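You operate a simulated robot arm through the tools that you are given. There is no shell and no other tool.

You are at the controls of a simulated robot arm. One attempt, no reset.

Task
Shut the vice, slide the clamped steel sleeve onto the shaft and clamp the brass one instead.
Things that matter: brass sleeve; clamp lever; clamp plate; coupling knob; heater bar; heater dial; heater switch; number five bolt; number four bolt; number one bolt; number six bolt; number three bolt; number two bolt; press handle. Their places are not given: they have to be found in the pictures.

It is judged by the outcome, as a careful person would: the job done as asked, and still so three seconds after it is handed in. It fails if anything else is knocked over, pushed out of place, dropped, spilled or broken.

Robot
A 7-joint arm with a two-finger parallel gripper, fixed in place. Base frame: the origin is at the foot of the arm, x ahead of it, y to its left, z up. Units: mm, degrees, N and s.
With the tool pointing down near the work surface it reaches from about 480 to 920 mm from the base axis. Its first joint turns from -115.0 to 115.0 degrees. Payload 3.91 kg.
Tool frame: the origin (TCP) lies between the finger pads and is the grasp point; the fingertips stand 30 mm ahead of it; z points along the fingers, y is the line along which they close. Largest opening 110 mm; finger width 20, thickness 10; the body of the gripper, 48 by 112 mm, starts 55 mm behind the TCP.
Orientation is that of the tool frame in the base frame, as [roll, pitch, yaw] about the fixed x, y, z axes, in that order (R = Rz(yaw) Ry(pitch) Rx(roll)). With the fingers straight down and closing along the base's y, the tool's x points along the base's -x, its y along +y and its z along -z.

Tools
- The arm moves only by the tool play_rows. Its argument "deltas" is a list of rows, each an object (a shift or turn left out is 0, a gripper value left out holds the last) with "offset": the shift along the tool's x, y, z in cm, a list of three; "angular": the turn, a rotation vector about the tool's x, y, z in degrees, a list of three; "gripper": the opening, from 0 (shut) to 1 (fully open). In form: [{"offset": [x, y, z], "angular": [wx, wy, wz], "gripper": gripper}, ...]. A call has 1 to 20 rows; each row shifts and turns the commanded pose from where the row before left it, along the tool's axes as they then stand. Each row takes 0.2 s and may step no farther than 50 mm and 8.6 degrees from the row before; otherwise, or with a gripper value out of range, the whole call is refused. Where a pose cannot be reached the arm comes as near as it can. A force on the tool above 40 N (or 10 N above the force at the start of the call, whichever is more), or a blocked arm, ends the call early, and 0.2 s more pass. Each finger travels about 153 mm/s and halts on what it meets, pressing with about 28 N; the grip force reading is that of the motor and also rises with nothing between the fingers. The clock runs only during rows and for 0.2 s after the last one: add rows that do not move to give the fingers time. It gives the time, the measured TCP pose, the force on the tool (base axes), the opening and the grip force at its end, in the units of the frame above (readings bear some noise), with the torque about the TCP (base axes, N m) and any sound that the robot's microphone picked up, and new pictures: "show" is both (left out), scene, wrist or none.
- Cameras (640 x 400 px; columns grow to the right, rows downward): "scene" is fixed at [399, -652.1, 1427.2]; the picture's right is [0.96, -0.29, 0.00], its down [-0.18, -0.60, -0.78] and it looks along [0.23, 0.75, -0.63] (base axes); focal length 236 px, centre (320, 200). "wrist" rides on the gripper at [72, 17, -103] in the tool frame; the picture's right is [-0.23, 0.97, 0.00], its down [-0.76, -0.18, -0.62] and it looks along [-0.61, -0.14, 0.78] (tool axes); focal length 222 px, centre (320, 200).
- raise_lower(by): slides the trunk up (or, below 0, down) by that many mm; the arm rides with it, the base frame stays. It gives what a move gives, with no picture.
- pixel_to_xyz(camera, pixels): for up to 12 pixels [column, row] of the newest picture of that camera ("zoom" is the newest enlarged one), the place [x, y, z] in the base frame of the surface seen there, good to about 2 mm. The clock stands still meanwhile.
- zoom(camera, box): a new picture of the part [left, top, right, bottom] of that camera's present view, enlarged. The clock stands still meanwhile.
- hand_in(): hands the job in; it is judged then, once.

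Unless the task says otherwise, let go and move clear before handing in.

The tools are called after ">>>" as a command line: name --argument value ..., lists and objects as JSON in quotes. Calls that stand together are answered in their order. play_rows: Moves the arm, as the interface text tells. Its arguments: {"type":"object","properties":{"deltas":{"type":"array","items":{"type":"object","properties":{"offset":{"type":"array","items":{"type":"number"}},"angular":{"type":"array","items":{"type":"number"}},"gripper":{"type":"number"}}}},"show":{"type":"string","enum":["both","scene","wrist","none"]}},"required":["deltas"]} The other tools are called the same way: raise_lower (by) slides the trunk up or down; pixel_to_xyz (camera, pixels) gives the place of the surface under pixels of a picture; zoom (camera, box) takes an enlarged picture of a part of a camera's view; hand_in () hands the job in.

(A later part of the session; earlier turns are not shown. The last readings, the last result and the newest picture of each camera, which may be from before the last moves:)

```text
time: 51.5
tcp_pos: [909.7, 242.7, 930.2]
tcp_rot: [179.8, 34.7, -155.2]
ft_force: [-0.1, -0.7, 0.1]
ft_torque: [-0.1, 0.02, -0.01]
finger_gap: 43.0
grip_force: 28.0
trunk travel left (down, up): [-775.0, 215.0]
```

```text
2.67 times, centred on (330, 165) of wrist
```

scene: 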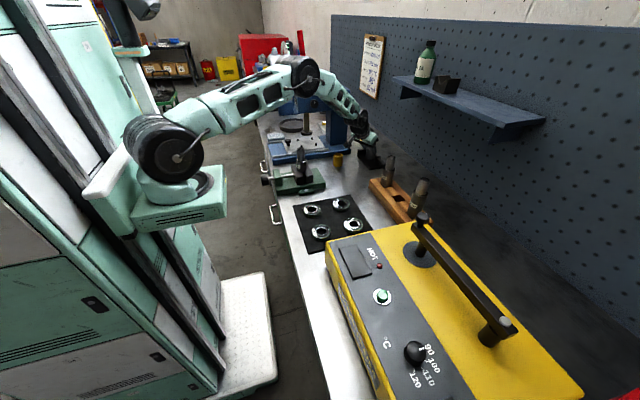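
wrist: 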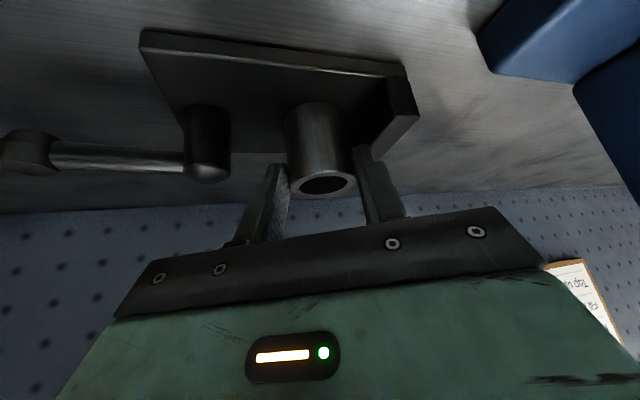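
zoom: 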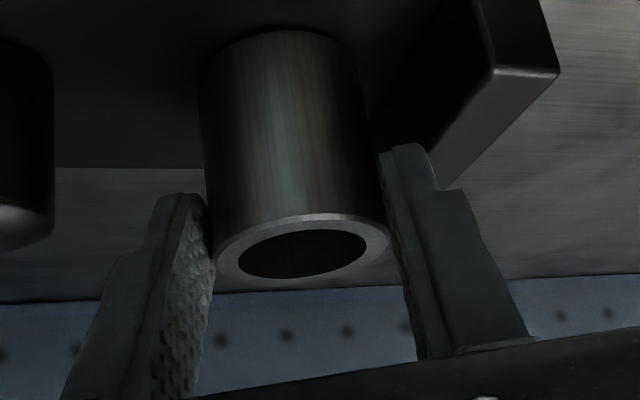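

The gripper closed to 43 mm on the sleeve with a steady 28 N. I'll lift it 35 mm and check that it hangs straight.

>>> play_rows --deltas '[{"offset": [-0.28, 0, -0.41]}, {"offset": [-0.57, 0, -0.82]}, {"offset": [-0.57, 0, -0.82]}, {"offset": [-0.57, 0, -0.82]}, {"offset": [0, 0, 0]}]'

>>> zoom --camera "scene" --box '[345, 130, 405, 170]'

>>> zoom --camera "wrist" --box '[220, 90, 440, 240]'

```text
time: 52.7
tcp_pos: [909.0, 241.3, 964.5]
tcp_rot: [179.9, 34.6, -155.3]
ft_force: [-0.3, -0.5, 0.0]
ft_torque: [0.05, 0.03, 0.01]
finger_gap: 0.0
grip_force: 27.8
trunk travel left (down, up): [-775.0, 215.0]
```

scene: 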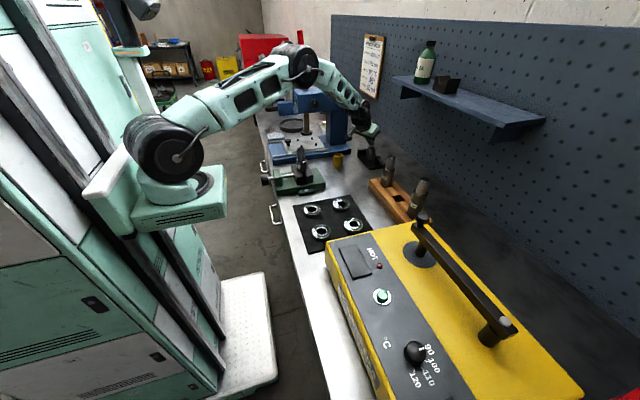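
wrist: 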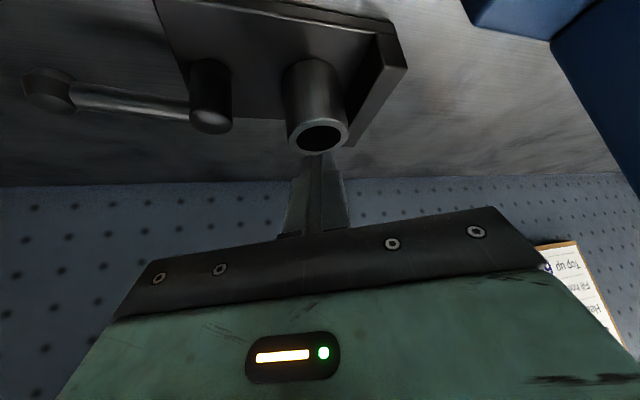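

```text
10.00 times, centred on (375, 150) of scene
```

zoom: 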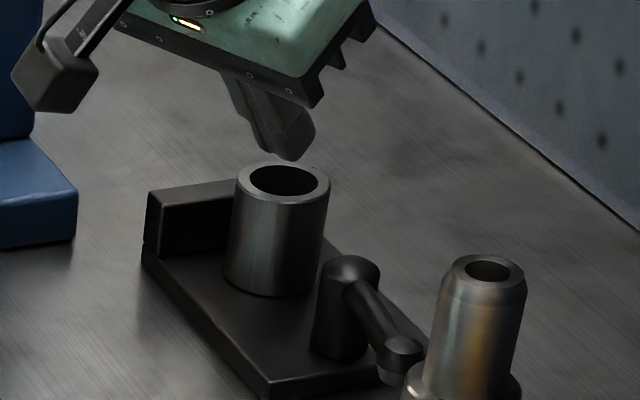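

```text
2.67 times, centred on (330, 165) of wrist
```

zoom: 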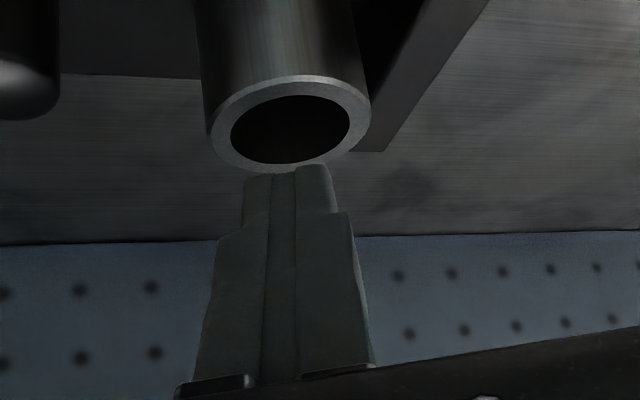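

The sleeve stayed put and the fingers closed to zero, so the grip slipped off the top; either it's still clamped or the tip grip was poor. I'll check the lever's actual angle and whether the sleeve moved.

>>> zoom --camera "scene" --box '[355, 143, 393, 168]'

>>> pixel_to_xyz --camera "wrist" --pixels '[[48, 85], [30, 90], [65, 85], [120, 98], [160, 102], [210, 118], [190, 105], [289, 138], [344, 136], [318, 152], [315, 126], [318, 120]]'

>>> pixel_to_xyz --camera "zoom" --pixels '[[320, 235], [355, 235], [440, 330], [345, 250], [400, 300], [390, 285]]'

```text
16.00 times, centred on (374, 156) of scene
```

zoom: 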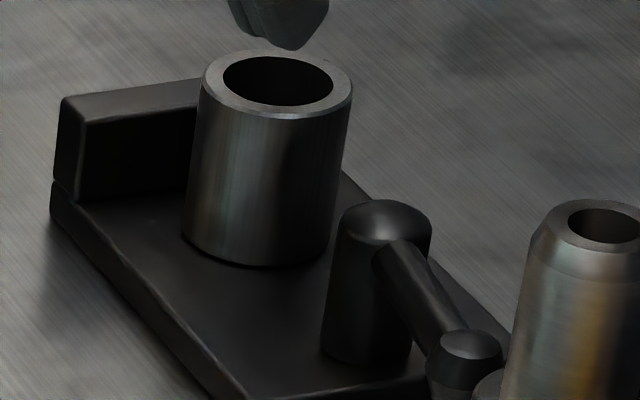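

```text
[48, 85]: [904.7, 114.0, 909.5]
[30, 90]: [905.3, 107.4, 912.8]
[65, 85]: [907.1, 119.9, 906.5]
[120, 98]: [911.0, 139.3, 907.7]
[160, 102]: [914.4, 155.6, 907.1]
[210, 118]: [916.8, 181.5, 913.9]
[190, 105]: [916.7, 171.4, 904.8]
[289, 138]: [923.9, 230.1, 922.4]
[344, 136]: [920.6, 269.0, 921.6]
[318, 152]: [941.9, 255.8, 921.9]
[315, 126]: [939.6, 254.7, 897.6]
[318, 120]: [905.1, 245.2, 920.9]
```

```text
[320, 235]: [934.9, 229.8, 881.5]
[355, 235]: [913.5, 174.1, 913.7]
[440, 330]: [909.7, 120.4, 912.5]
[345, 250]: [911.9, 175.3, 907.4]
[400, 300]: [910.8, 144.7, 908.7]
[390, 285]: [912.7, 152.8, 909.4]
```

The lever stands at about 80°, at its stop. The fingertips narrow near their ends, so the top-only grip was poor. I'll turn the closing line parallel to y and re-grip with that same tip hold, only to slide the sleeve away from the wall, which makes room for a deeper grasp.

>>> play_rows --deltas '[{"offset": [-1.7, 0, -2.5], "gripper": 0.5}, {"angular": [4.7, 0, 6.8]}, {"angular": [4.7, 0, 6.8]}, {"angular": [4.7, 0, 6.8]}, {"offset": [0, 0, 0]}]'

>>> pixel_to_xyz --camera "scene" --pixels '[[370, 150]]'

```text
time: 53.9
tcp_pos: [907.7, 242.7, 994.5]
tcp_rot: [179.8, 34.6, 180.0]
ft_force: [-1.1, 0.2, -0.9]
ft_torque: [0.0, -0.03, 0.01]
finger_gap: 55.1
grip_force: 0.0
trunk travel left (down, up): [-775.0, 215.0]
```

scene: 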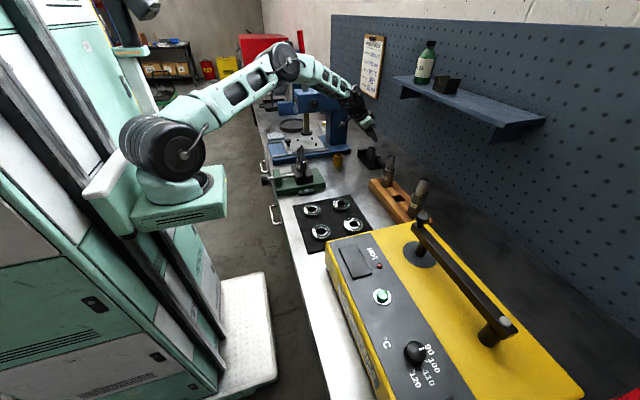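
wrist: 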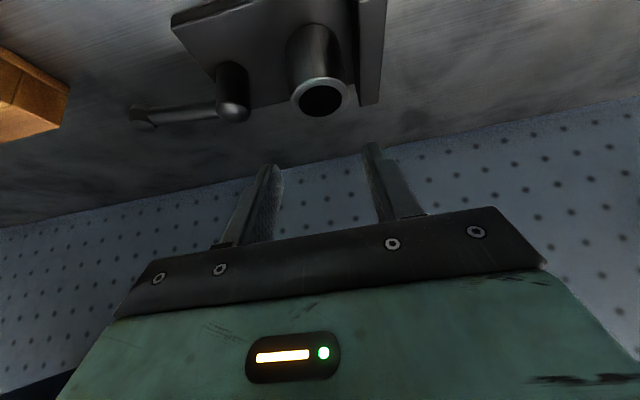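

```text
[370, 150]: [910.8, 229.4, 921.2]
```

Closing line is along y now. I'll descend around the sleeve top again, close, and slide the sleeve 8 mm toward −y along the plate.

>>> play_rows --deltas '[{"offset": [1.16, 0.21, 1.81]}, {"offset": [1.16, 0.21, 1.81]}, {"offset": [1.16, 0.21, 1.81]}, {"offset": [0, 0, 0]}, {"gripper": 0.42}, {"gripper": 0.36}, {"offset": [0, 0, 0]}, {"offset": [0, 0, 0]}]'

>>> zoom --camera "wrist" --box '[220, 90, 440, 240]'

```text
time: 55.7
tcp_pos: [911.6, 249.9, 932.2]
tcp_rot: [179.9, 34.6, -179.9]
ft_force: [0.7, 0.6, 0.5]
ft_torque: [-0.08, -0.08, 0.03]
finger_gap: 43.4
grip_force: 27.9
trunk travel left (down, up): [-775.0, 215.0]
```

scene: 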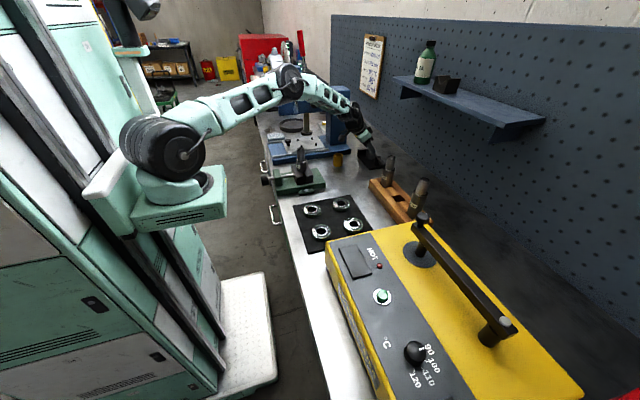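
wrist: 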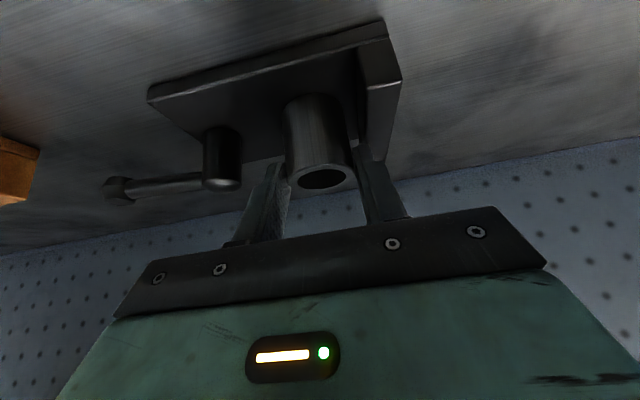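

```text
2.67 times, centred on (330, 165) of wrist
```

zoom: 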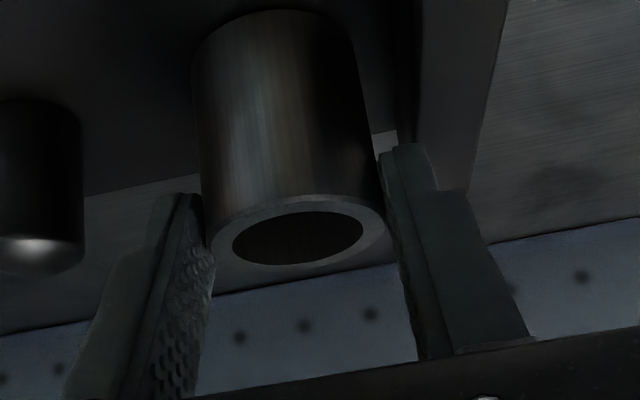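

It's gripping again at 43 mm. Now I'll drag 8 mm toward −y and watch whether the sleeve comes along.

>>> play_rows --deltas '[{"offset": [0, -0.2, 0], "gripper": 0.36}, {"offset": [0, -0.3, 0]}, {"offset": [0, -0.3, 0]}, {"offset": [0, 0, 0]}, {"offset": [0, 0, 0]}]'

>>> zoom --camera "wrist" --box '[220, 90, 440, 240]'

>>> zoom --camera "scene" --box '[355, 143, 393, 168]'

```text
time: 56.9
tcp_pos: [910.0, 243.5, 933.2]
tcp_rot: [179.8, 34.8, 180.0]
ft_force: [1.6, 5.3, 12.1]
ft_torque: [0.09, -0.1, 0.04]
finger_gap: 43.5
grip_force: 27.3
trunk travel left (down, up): [-775.0, 215.0]
```

scene: 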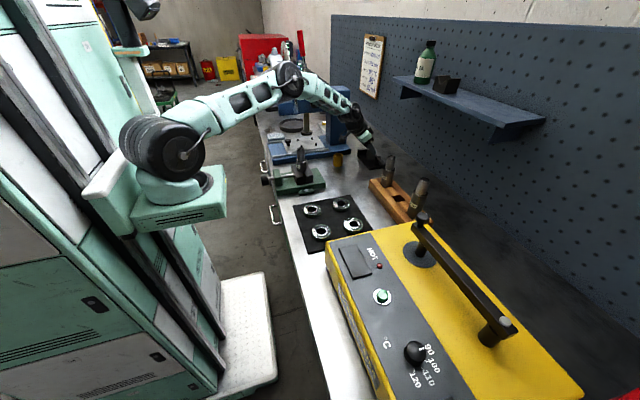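
wrist: 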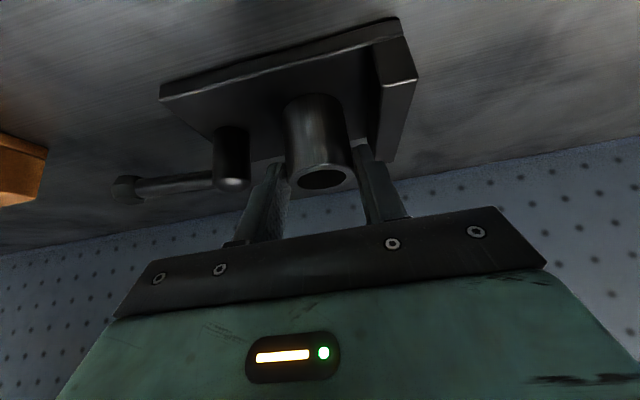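

```text
2.67 times, centred on (330, 165) of wrist
```

zoom: 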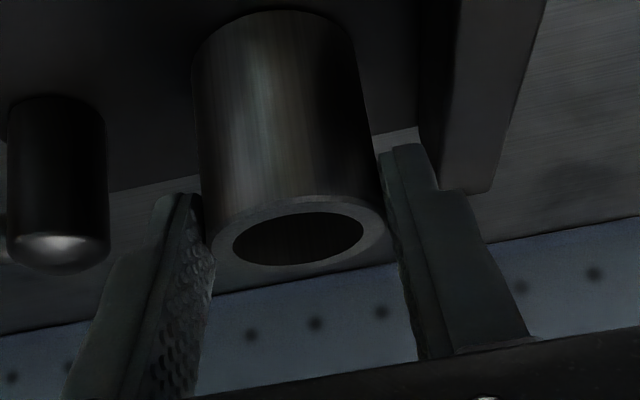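

```text
16.00 times, centred on (374, 156) of scene
```

zoom: 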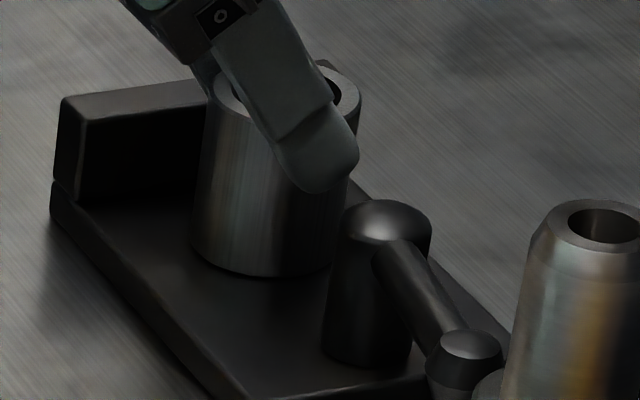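

The sleeve moved with the gripper, so it is free and now clear of the wall. I'll open slightly, go 21 mm deeper, and grip again with the main pads.

>>> play_rows --deltas '[{"gripper": 0.45}, {"offset": [0, 0, 0]}, {"offset": [0.2, 0, 0.5]}, {"offset": [0.21, 0, 0.5]}, {"offset": [0.2, 0, 0.5]}, {"offset": [0.21, 0, 0.48]}, {"offset": [0, 0, 0]}]'

>>> zoom --camera "wrist" --box '[220, 90, 440, 240]'

>>> zoom --camera "scene" --box '[355, 143, 393, 168]'

```text
time: 58.5
tcp_pos: [915.4, 243.7, 909.9]
tcp_rot: [179.8, 34.7, 179.9]
ft_force: [0.8, -0.8, 0.0]
ft_torque: [-0.01, -0.01, -0.04]
finger_gap: 49.6
grip_force: 0.0
trunk travel left (down, up): [-775.0, 215.0]
```

scene: 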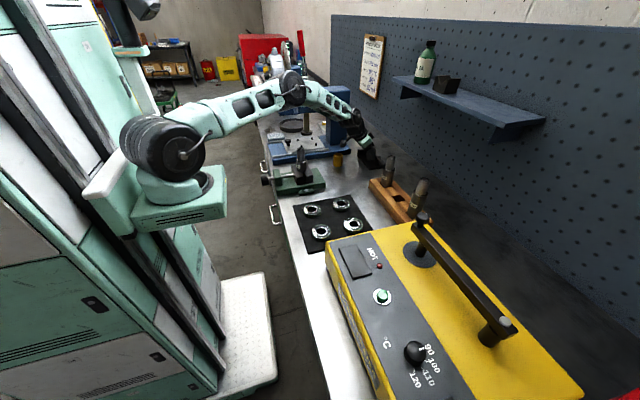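
wrist: 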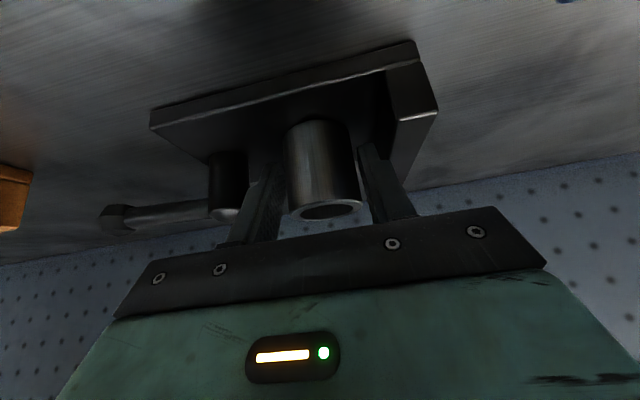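

```text
2.67 times, centred on (330, 165) of wrist
```

zoom: 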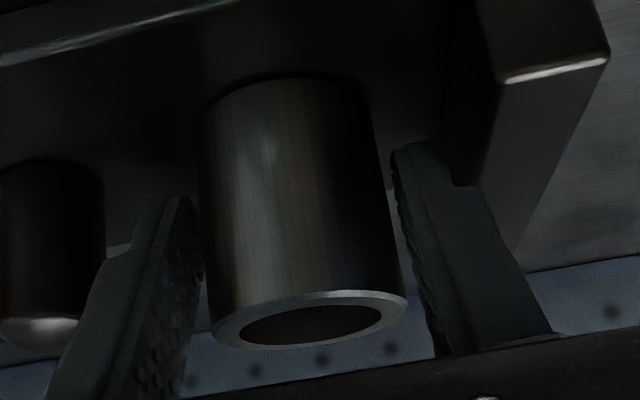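

```text
16.00 times, centred on (374, 156) of scene
```

zoom: 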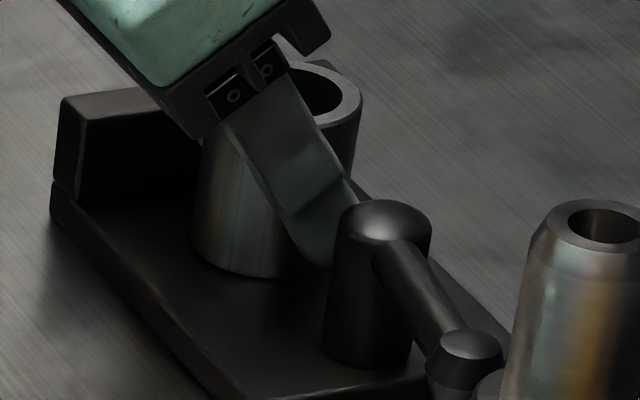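

The fingers now straddle the sleeve at mid-height, clear of wall and post. I'll close firmly and lift 15 mm.

>>> play_rows --deltas '[{"gripper": 0.3}, {"gripper": 0}, {"offset": [0, 0, 0]}, {"offset": [0, 0, 0]}, {"offset": [-0.28, 0, -0.41]}, {"offset": [-0.28, 0, -0.41]}, {"offset": [-0.28, 0, -0.41]}, {"offset": [0, 0, 0]}]'

>>> zoom --camera "wrist" --box '[220, 90, 440, 240]'

>>> zoom --camera "scene" --box '[355, 140, 393, 165]'

```text
time: 60.3
tcp_pos: [914.1, 241.2, 923.5]
tcp_rot: [179.9, 34.6, 179.9]
ft_force: [0.5, 0.2, -2.1]
ft_torque: [0.0, -0.01, 0.0]
finger_gap: 43.6
grip_force: 27.9
trunk travel left (down, up): [-775.0, 215.0]
```

scene: 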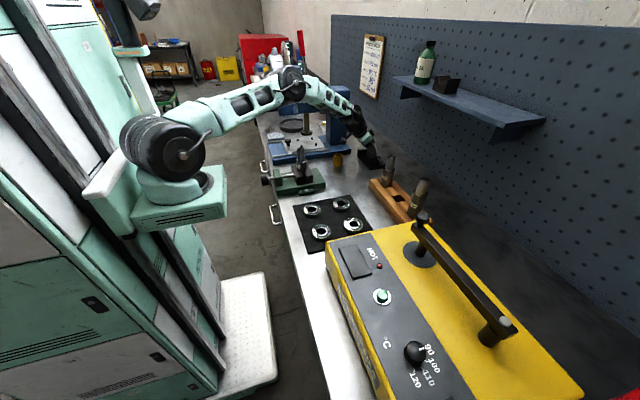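
wrist: 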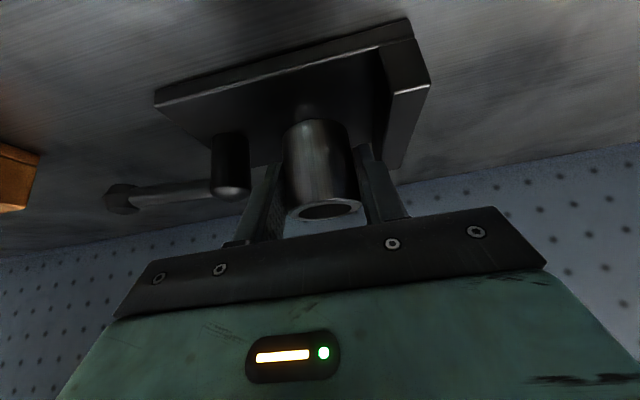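

```text
2.67 times, centred on (330, 165) of wrist
```

zoom: 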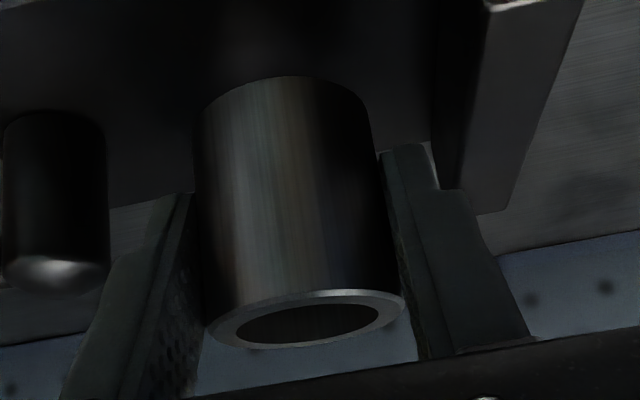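

```text
16.00 times, centred on (374, 152) of scene
```

zoom: 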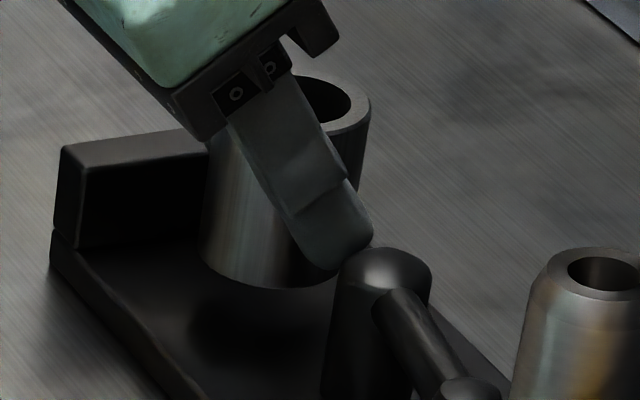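

The sleeve is lifted cleanly (about 2 N of weight, gap steady). I'll raise it further and carry it over toward the shaft at a height that clears the shaft top (z 1017).

>>> play_rows --deltas '[{"offset": [0.13, 0, -3.33]}, {"offset": [0.13, 0, -3.33]}, {"offset": [0.13, 0, -3.33]}, {"offset": [2.42, -1.2, -3.06]}, {"offset": [2.42, -1.2, -3.06]}, {"offset": [2.42, -1.2, -3.06]}, {"offset": [2.42, -1.2, -3.06]}, {"offset": [2.42, -1.2, -3.06]}, {"offset": [2.42, -1.2, -3.06]}, {"offset": [0, 0, 0]}]'

```text
time: 62.5
tcp_pos: [634.7, 163.2, 1072.6]
tcp_rot: [179.8, 34.6, -179.9]
ft_force: [0.9, -0.2, -2.5]
ft_torque: [0.01, 0.04, 0.0]
finger_gap: 43.3
grip_force: 28.0
trunk travel left (down, up): [-775.0, 215.0]
```

scene: 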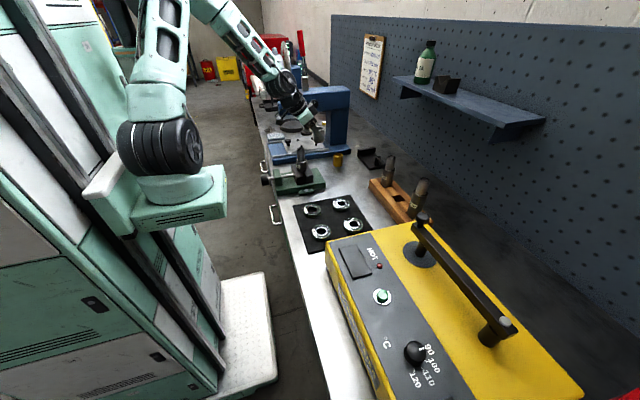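
wrist: 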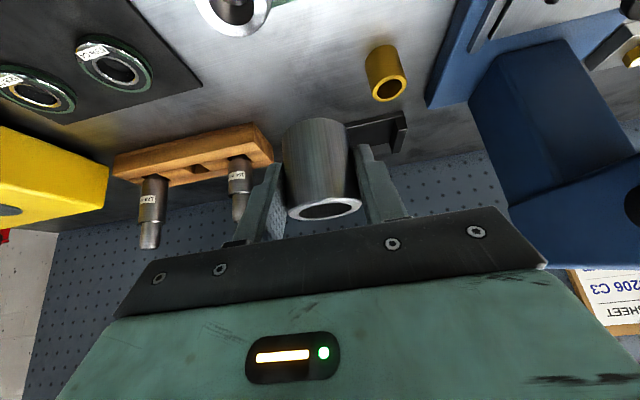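

The sleeve is held steadily at (635,163,1073). I'll measure the sleeve's rim and lower edge, and the shaft top, for alignment.

>>> zoom --camera "scene" --box '[275, 110, 345, 180]'

>>> pixel_to_xyz --camera "wrist" --pixels '[[289, 211], [361, 203], [325, 219], [325, 200], [285, 130], [346, 125], [315, 120], [315, 160], [200, 5], [268, 5], [235, 32], [240, 15]]'

```text
5.71 times, centred on (310, 145) of scene
```

zoom: 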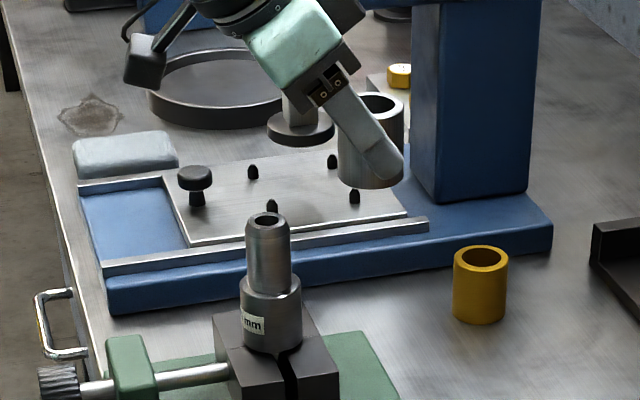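

```text
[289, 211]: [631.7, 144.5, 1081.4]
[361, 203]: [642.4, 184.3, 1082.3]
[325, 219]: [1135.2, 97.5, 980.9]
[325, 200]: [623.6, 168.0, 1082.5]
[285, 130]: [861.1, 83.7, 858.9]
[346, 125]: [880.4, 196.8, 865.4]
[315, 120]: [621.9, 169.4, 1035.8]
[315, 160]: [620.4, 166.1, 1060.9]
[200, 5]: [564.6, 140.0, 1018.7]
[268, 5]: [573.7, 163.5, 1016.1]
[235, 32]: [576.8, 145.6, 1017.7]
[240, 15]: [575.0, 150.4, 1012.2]
```

Sleeve top is about 10 mm above the TCP and looks vertical. I'll take more points on the shaft's top ring and shoulder and on the sleeve to get both axes accurately.

>>> zoom --camera "scene" --box '[296, 143, 312, 157]'

>>> pixel_to_xyz --camera "zoom" --pixels '[[320, 200], [100, 200], [540, 200], [320, 100], [320, 300]]'

>>> zoom --camera "wrist" --box '[270, 110, 380, 230]'

```text
16.00 times, centred on (304, 150) of scene
```

zoom: 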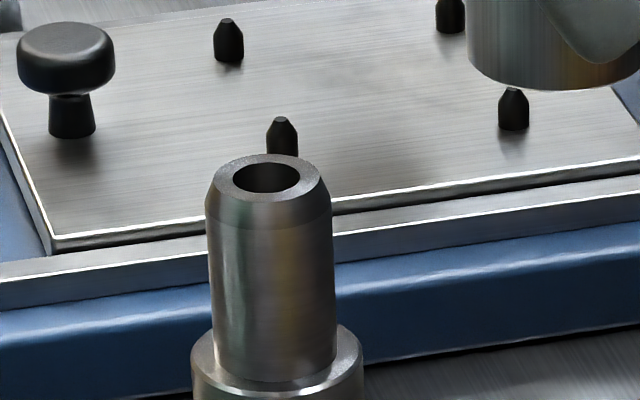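

```text
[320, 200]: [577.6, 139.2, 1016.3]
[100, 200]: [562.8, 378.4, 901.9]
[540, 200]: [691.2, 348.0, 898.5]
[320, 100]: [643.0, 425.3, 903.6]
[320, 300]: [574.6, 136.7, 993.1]
```

```text
3.33 times, centred on (325, 170) of wrist
```

zoom: 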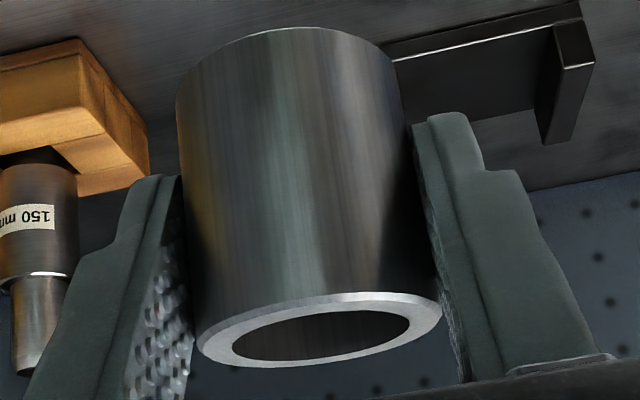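

The sleeve's bore (~32) suits the shaft's spigot (~30) with its chamfered top. I'll sample ring points on both for accurate centres.

>>> pixel_to_xyz --camera "scene" --pixels '[[298.06, 148.63], [303.4, 148.63], [300.69, 149.85], [300.69, 147.4], [300.88, 155], [301, 158], [301.3, 165], [301.5, 168]]'

>>> pixel_to_xyz --camera "wrist" --pixels '[[292, 213], [357, 202.5], [322, 201.5], [328, 218.6], [319, 170], [310, 140], [312, 190], [326, 140], [300, 150], [300, 180], [335, 150], [335, 180]]'

```text
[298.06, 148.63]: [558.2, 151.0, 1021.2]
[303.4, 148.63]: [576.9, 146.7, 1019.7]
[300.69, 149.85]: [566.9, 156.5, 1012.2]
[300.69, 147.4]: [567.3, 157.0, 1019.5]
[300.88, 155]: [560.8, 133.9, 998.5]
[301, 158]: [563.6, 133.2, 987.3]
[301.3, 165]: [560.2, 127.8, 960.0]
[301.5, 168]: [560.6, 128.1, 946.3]
```

```text
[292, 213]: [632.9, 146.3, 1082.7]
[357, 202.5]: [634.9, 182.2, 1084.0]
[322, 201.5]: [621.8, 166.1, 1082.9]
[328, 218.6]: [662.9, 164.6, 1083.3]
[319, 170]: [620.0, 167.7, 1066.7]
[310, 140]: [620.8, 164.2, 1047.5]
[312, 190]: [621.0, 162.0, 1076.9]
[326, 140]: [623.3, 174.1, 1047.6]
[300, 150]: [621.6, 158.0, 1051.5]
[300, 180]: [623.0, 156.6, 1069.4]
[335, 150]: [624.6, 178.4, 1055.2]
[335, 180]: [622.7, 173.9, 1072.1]
```

Axes: sleeve at TCP + (7.3, 0.8), vertical; shaft at about (566,150), top z≈1019. I'll hover with the sleeve axis over the shaft and compare in both views.

>>> play_rows --deltas '[{"offset": [1.43, -0.35, -1.28]}, {"offset": [1.43, -0.35, -1.28]}, {"offset": [1.43, -0.35, -1.27]}, {"offset": [1.43, -0.35, -1.27]}, {"offset": [0, 0, 0]}, {"offset": [0, 0, 0]}]'

>>> zoom --camera "scene" --box '[280, 120, 330, 170]'

>>> zoom --camera "wrist" --box '[240, 20, 400, 220]'

```text
time: 63.9
tcp_pos: [559.6, 151.0, 1083.1]
tcp_rot: [179.4, 34.6, 178.9]
ft_force: [0.6, 0.1, -3.2]
ft_torque: [0.03, 0.03, -0.02]
finger_gap: 43.5
grip_force: 27.8
trunk travel left (down, up): [-775.0, 215.0]
```

scene: 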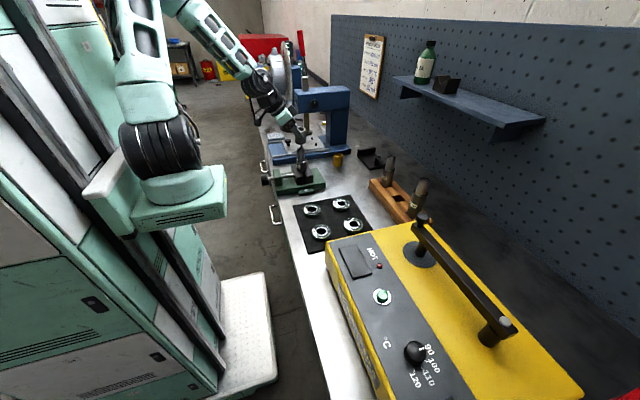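
wrist: 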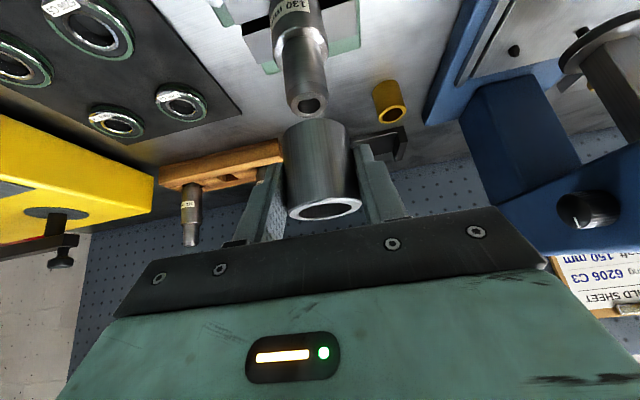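

```text
8.00 times, centred on (305, 145) of scene
```

zoom: 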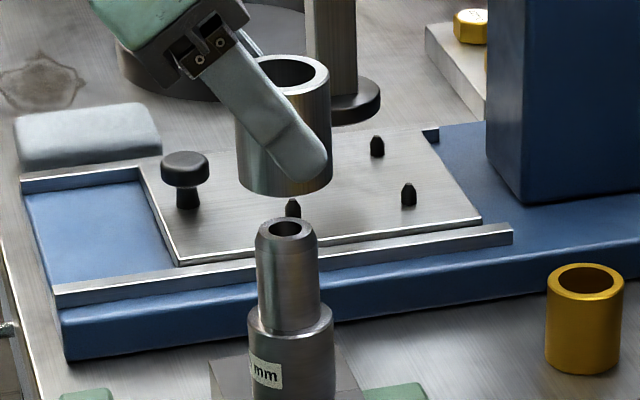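

```text
2.00 times, centred on (320, 120) of wrist
```

zoom: 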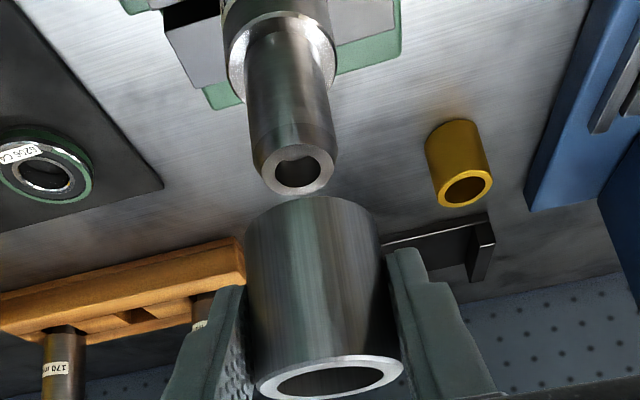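

In this view the sleeve seems about 2 mm too far to +y of the shaft's axis line. I'll measure the shaft ring from the wrist camera to refine.

>>> pixel_to_xyz --camera "wrist" --pixels '[[293, 105], [324.5, 106], [309, 114.5], [310, 96], [300, 70], [310, 70], [318, 70], [297, 50], [305, 50], [314, 50]]'

>>> pixel_to_xyz --camera "wrist" --pixels '[[289.5, 213], [358, 205], [323, 203], [328, 219.5], [290, 180], [312, 180], [345, 180], [300, 150], [315, 150], [335, 150], [286, 150]]'

```text
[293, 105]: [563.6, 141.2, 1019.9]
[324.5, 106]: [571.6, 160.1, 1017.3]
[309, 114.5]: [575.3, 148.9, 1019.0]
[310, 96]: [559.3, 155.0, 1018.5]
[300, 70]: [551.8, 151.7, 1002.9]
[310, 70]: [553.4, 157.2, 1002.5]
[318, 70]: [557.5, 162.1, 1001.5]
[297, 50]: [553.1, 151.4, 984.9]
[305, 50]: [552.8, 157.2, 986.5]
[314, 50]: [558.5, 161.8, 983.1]
```

```text
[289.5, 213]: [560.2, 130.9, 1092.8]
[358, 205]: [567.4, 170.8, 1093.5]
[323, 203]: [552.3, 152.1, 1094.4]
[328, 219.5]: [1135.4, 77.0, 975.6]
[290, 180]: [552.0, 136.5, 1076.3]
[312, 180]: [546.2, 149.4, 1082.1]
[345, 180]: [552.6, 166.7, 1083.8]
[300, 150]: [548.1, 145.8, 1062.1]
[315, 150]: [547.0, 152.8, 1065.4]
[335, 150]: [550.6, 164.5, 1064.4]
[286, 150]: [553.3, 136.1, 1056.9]
```

Both axes agree within about 1 mm: sleeve at (567.9,151.6), shaft at (567.2,151.3). I'll lower to just above the shaft top and re-check.

>>> play_rows --deltas '[{"offset": [0.65, -0.02, 0.89]}, {"offset": [0.65, -0.02, 0.89]}, {"offset": [0, 0, 0]}, {"offset": [0, 0, 0]}]'

>>> zoom --camera "scene" --box '[285, 125, 325, 165]'

>>> zoom --camera "wrist" --box '[240, 50, 400, 230]'

```text
time: 64.9
tcp_pos: [554.0, 158.7, 1066.8]
tcp_rot: [178.0, 34.4, 178.9]
ft_force: [-0.9, -0.6, -2.6]
ft_torque: [-0.02, 0.06, -0.01]
finger_gap: 43.5
grip_force: 28.2
trunk travel left (down, up): [-775.0, 215.0]
```

scene: 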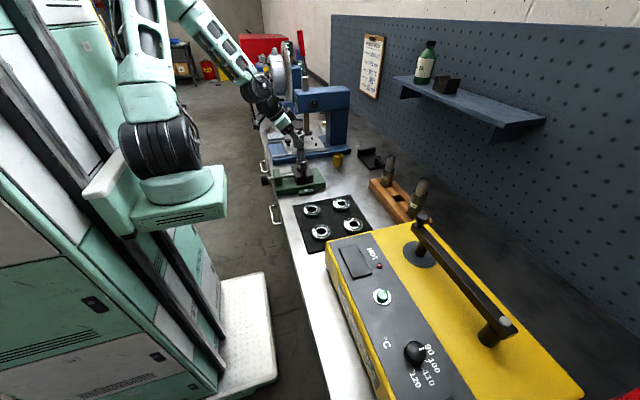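
wrist: 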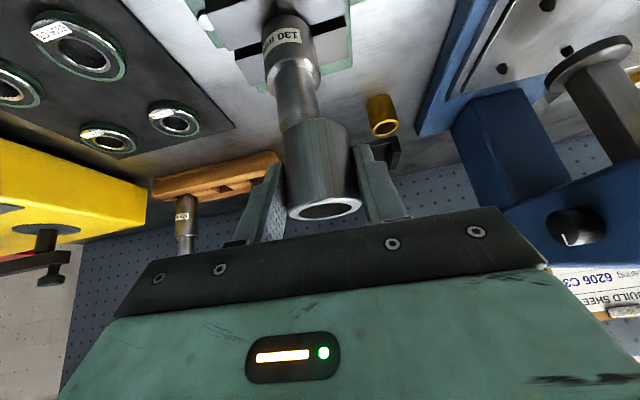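

```text
10.00 times, centred on (305, 145) of scene
```

zoom: 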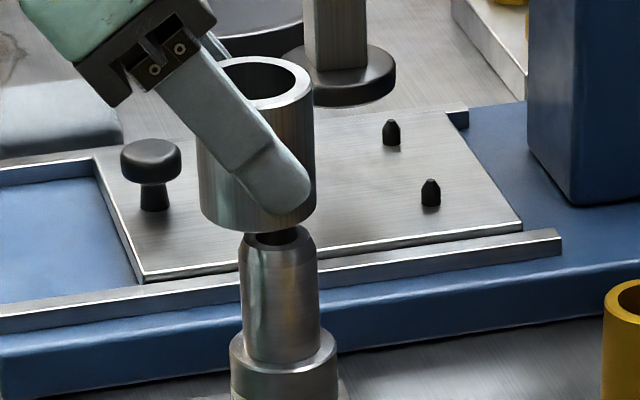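

```text
2.22 times, centred on (320, 140) of wrist
```

zoom: 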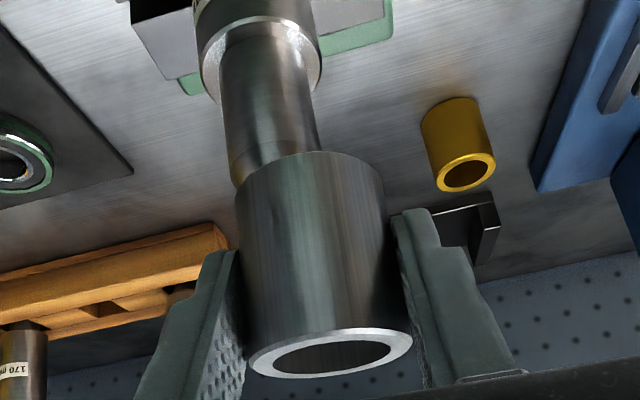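

The tool didn't track this last step (y off by 8 mm, roll 178°): the hand lines up with the forearm here, a wrist singularity. I'll back off up and outward, then lower the trunk so the wrist is well bent when working over the shaft.

>>> play_rows --deltas '[{"offset": [-1.1, 0, -1.6]}, {"offset": [-4.3, 0.5, 0.5]}, {"offset": [-4.3, 0.5, 0.5]}, {"offset": [-2.27, 0, -3.29]}, {"offset": [-2.27, 0, -3.29]}, {"offset": [-2.27, 0, -3.29]}, {"offset": [0, 0, 0]}]'

```text
time: 66.5
tcp_pos: [628.5, 163.9, 1238.4]
tcp_rot: [180.0, 34.7, -179.9]
ft_force: [0.3, 0.8, -2.0]
ft_torque: [0.0, 0.05, -0.02]
finger_gap: 43.5
grip_force: 28.0
trunk travel left (down, up): [-775.0, 215.0]
```

scene: 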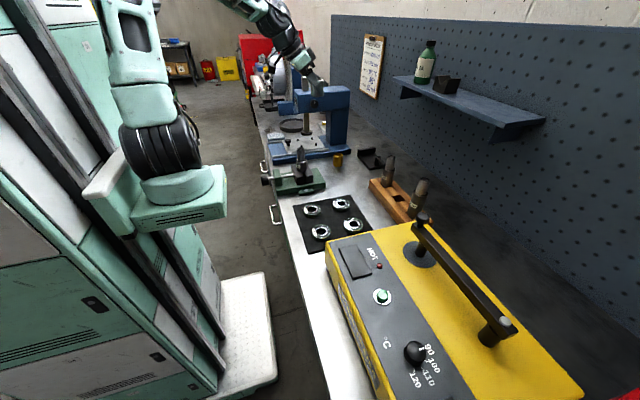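
wrist: 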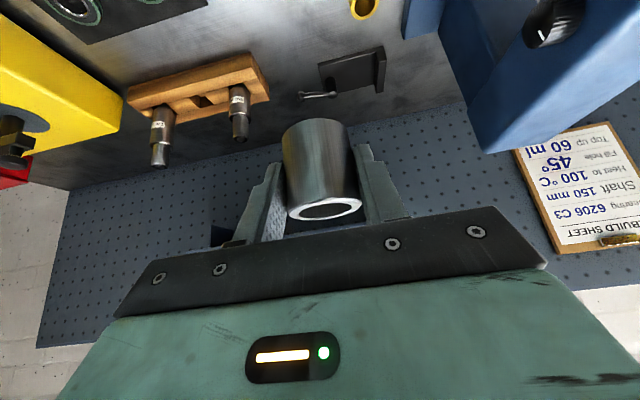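

Tracking is exact again. Now the trunk goes down by 140 mm.

>>> raise_lower --by -140

```text
time: 68.2
tcp_pos: [629.0, 163.8, 1097.8]
tcp_rot: [179.9, 34.6, 180.0]
ft_force: [0.2, 0.9, -2.3]
ft_torque: [-0.02, 0.01, 0.04]
finger_gap: 43.7
grip_force: 27.9
trunk travel left (down, up): [-635.0, 355.0]
```

The trunk went down smoothly with the sleeve still held. I'll raise the arm 120 mm and then lower the trunk another 120.

>>> play_rows --deltas '[{"offset": [-2.27, 0, -3.29]}, {"offset": [-2.27, 0, -3.29]}, {"offset": [-2.27, 0, -3.29]}, {"offset": [0, 0, 0]}]' --show "none"

>>> raise_lower --by -120

```text
time: 69.2
tcp_pos: [631.1, 161.3, 1218.8]
tcp_rot: [179.9, 34.6, 180.0]
ft_force: [0.4, 0.6, -3.1]
ft_torque: [0.0, 0.02, -0.01]
finger_gap: 43.4
grip_force: 28.1
trunk travel left (down, up): [-635.0, 355.0]
```

```text
time: 70.7
tcp_pos: [631.5, 163.2, 1098.6]
tcp_rot: [179.9, 34.5, -180.0]
ft_force: [-0.2, 0.1, -2.9]
ft_torque: [0.0, 0.05, 0.01]
finger_gap: 43.6
grip_force: 28.6
trunk travel left (down, up): [-515.0, 475.0]
```

The trunk is 260 mm lower. I'll hover over the shaft again and check the tracking and alignment.

>>> play_rows --deltas '[{"offset": [1.67, -0.31, -0.75]}, {"offset": [1.67, -0.31, -0.75]}, {"offset": [1.67, -0.31, -0.75]}, {"offset": [1.67, -0.31, -0.75]}, {"offset": [0, 0, 0]}, {"offset": [0, 0, 0]}]'

>>> zoom --camera "wrist" --box '[240, 30, 400, 230]'

```text
time: 72.1
tcp_pos: [557.7, 151.4, 1085.9]
tcp_rot: [179.9, 34.6, -179.8]
ft_force: [-0.7, -0.4, -2.1]
ft_torque: [0.03, -0.03, 0.01]
finger_gap: 43.3
grip_force: 27.6
trunk travel left (down, up): [-515.0, 475.0]
```

scene: 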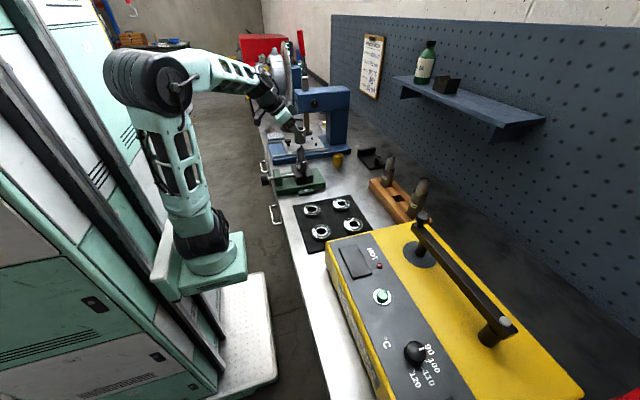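
wrist: 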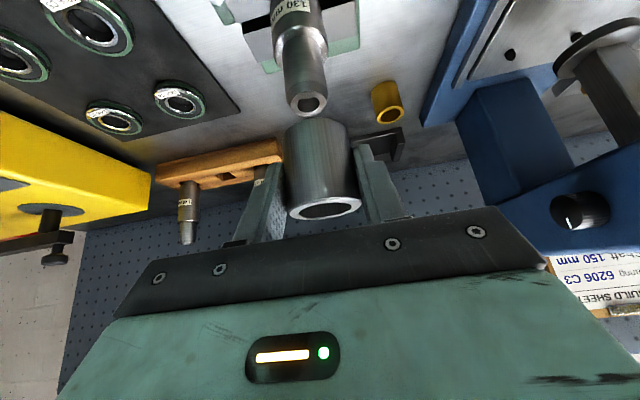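

```text
2.00 times, centred on (320, 130) of wrist
```

zoom: 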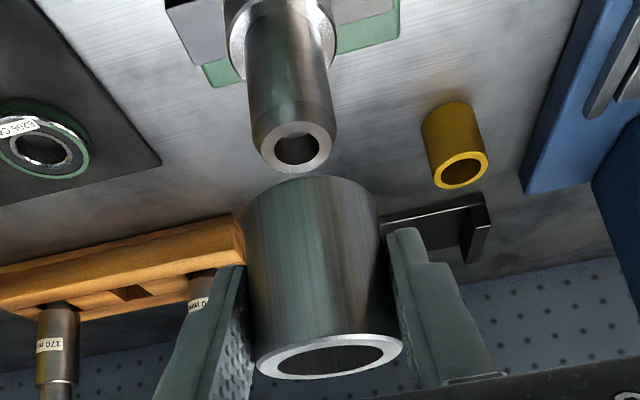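

Posture and orientation are now exact. I'll measure shaft and sleeve once more for the final centring.

>>> pixel_to_xyz --camera "wrist" --pixels '[[291, 103.5], [324, 104], [308.5, 112.5], [308.5, 95], [293, 75], [298, 75], [305, 75], [312, 75], [319, 75], [305, 60]]'

>>> pixel_to_xyz --camera "wrist" --pixels '[[291, 212], [357, 203], [323, 202], [286, 160], [293, 160], [305, 160], [315, 160], [325, 160], [337, 160], [344, 160], [292, 140], [338, 140]]'

```text
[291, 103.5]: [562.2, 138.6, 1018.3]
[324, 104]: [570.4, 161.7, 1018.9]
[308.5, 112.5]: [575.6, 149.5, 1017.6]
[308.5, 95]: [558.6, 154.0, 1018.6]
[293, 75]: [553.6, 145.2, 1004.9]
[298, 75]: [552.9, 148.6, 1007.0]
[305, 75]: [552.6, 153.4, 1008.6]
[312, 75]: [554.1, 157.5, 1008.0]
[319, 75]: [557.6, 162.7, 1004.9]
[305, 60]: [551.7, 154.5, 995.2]
```

```text
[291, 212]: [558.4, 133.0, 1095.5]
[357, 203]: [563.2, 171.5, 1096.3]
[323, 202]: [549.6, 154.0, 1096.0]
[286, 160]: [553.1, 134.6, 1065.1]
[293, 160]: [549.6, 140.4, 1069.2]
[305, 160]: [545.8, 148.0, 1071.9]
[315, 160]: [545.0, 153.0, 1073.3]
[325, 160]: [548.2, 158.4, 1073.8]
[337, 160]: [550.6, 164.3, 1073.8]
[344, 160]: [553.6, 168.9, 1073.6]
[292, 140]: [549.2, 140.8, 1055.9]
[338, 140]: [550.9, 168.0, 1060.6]
```

The sleeve needs only (+0.4, −0.7) mm. I'll apply that while lowering 25 mm to the shaft's top.

>>> play_rows --deltas '[{"offset": [0.46, -0.03, 0.69]}, {"offset": [0.46, -0.02, 0.69]}, {"offset": [0.46, -0.02, 0.7]}, {"offset": [0, 0, 0]}, {"offset": [0, 0, 0]}]'

>>> zoom --camera "wrist" --box '[240, 30, 400, 230]'

>>> zoom --camera "scene" --box '[285, 125, 325, 165]'

```text
time: 73.3
tcp_pos: [559.1, 148.3, 1059.6]
tcp_rot: [180.0, 34.5, -179.9]
ft_force: [-0.4, -1.2, -2.6]
ft_torque: [0.07, 0.02, 0.01]
finger_gap: 43.3
grip_force: 27.7
trunk travel left (down, up): [-515.0, 475.0]
```

scene: 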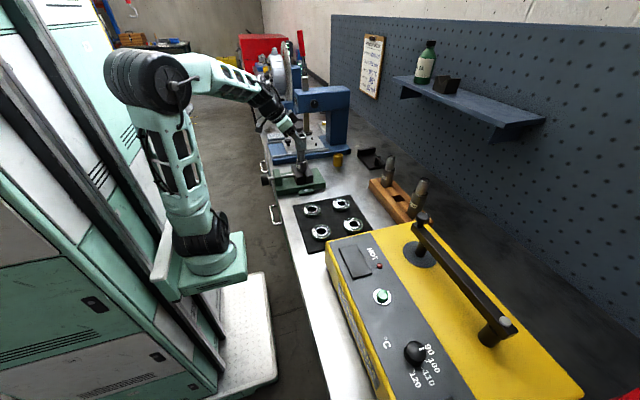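
wrist: 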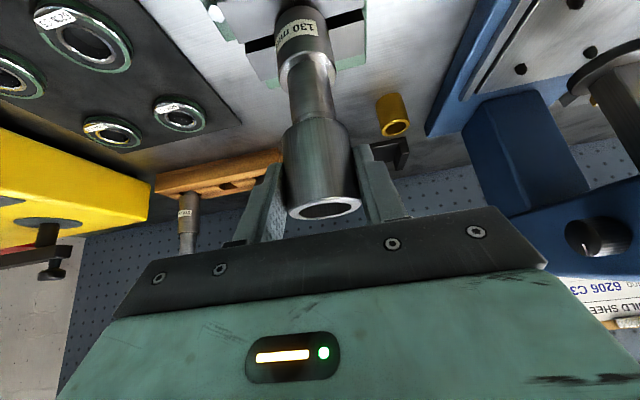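

```text
2.00 times, centred on (320, 130) of wrist
```

zoom: 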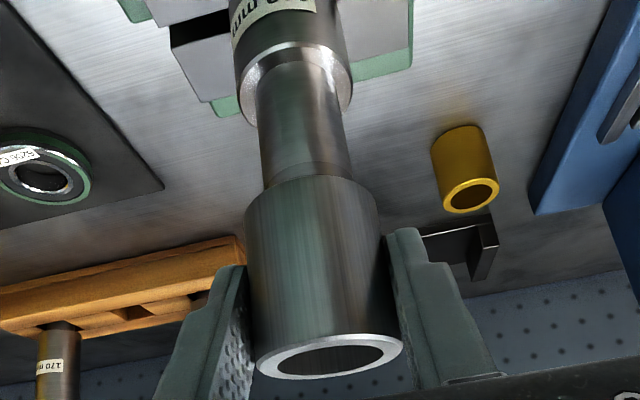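

```text
10.00 times, centred on (305, 145) of scene
```

zoom: 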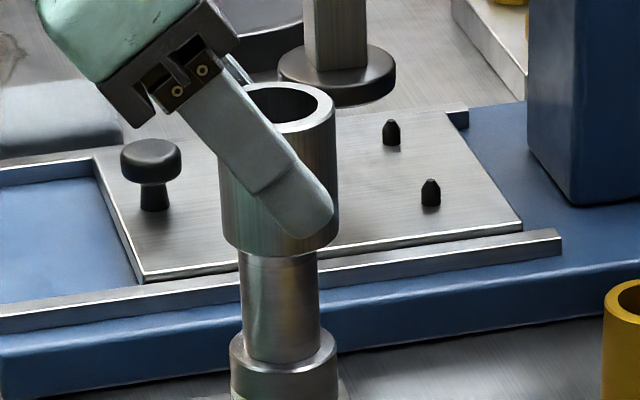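

The sleeve's bottom edge is around the shaft's chamfer and looks concentric in both views, with no contact force. I'll lower gently in 4 mm steps.

>>> play_rows --deltas '[{"offset": [0.227, 0, 0.329]}, {"offset": [0.227, 0, 0.329]}, {"offset": [0.227, 0, 0.329]}, {"offset": [0.227, 0, 0.329]}, {"offset": [0, 0, 0]}]'

>>> zoom --camera "scene" --box '[285, 125, 325, 165]'

```text
time: 74.5
tcp_pos: [559.8, 149.2, 1045.1]
tcp_rot: [179.9, 34.6, -179.9]
ft_force: [-3.6, 0.2, -1.7]
ft_torque: [-0.01, 0.18, -0.05]
finger_gap: 43.4
grip_force: 27.3
trunk travel left (down, up): [-515.0, 475.0]
```

scene: 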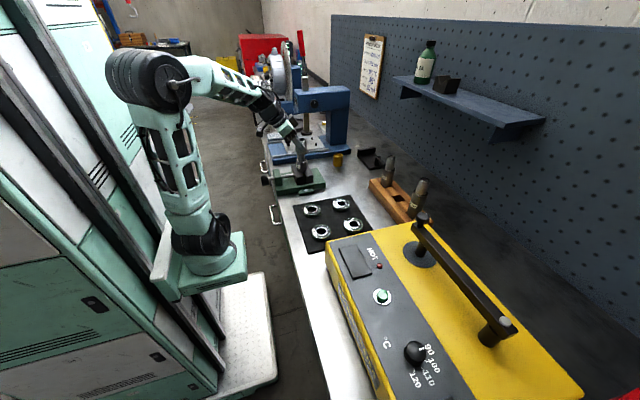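
wrist: 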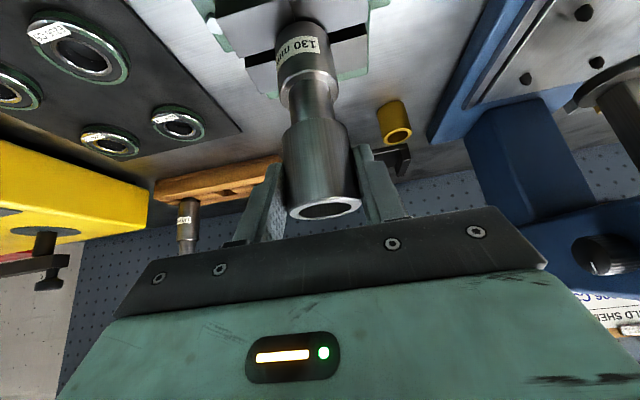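

```text
10.00 times, centred on (305, 145) of scene
```

zoom: 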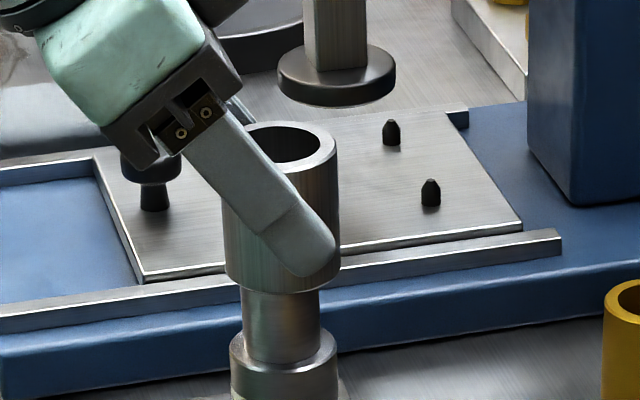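

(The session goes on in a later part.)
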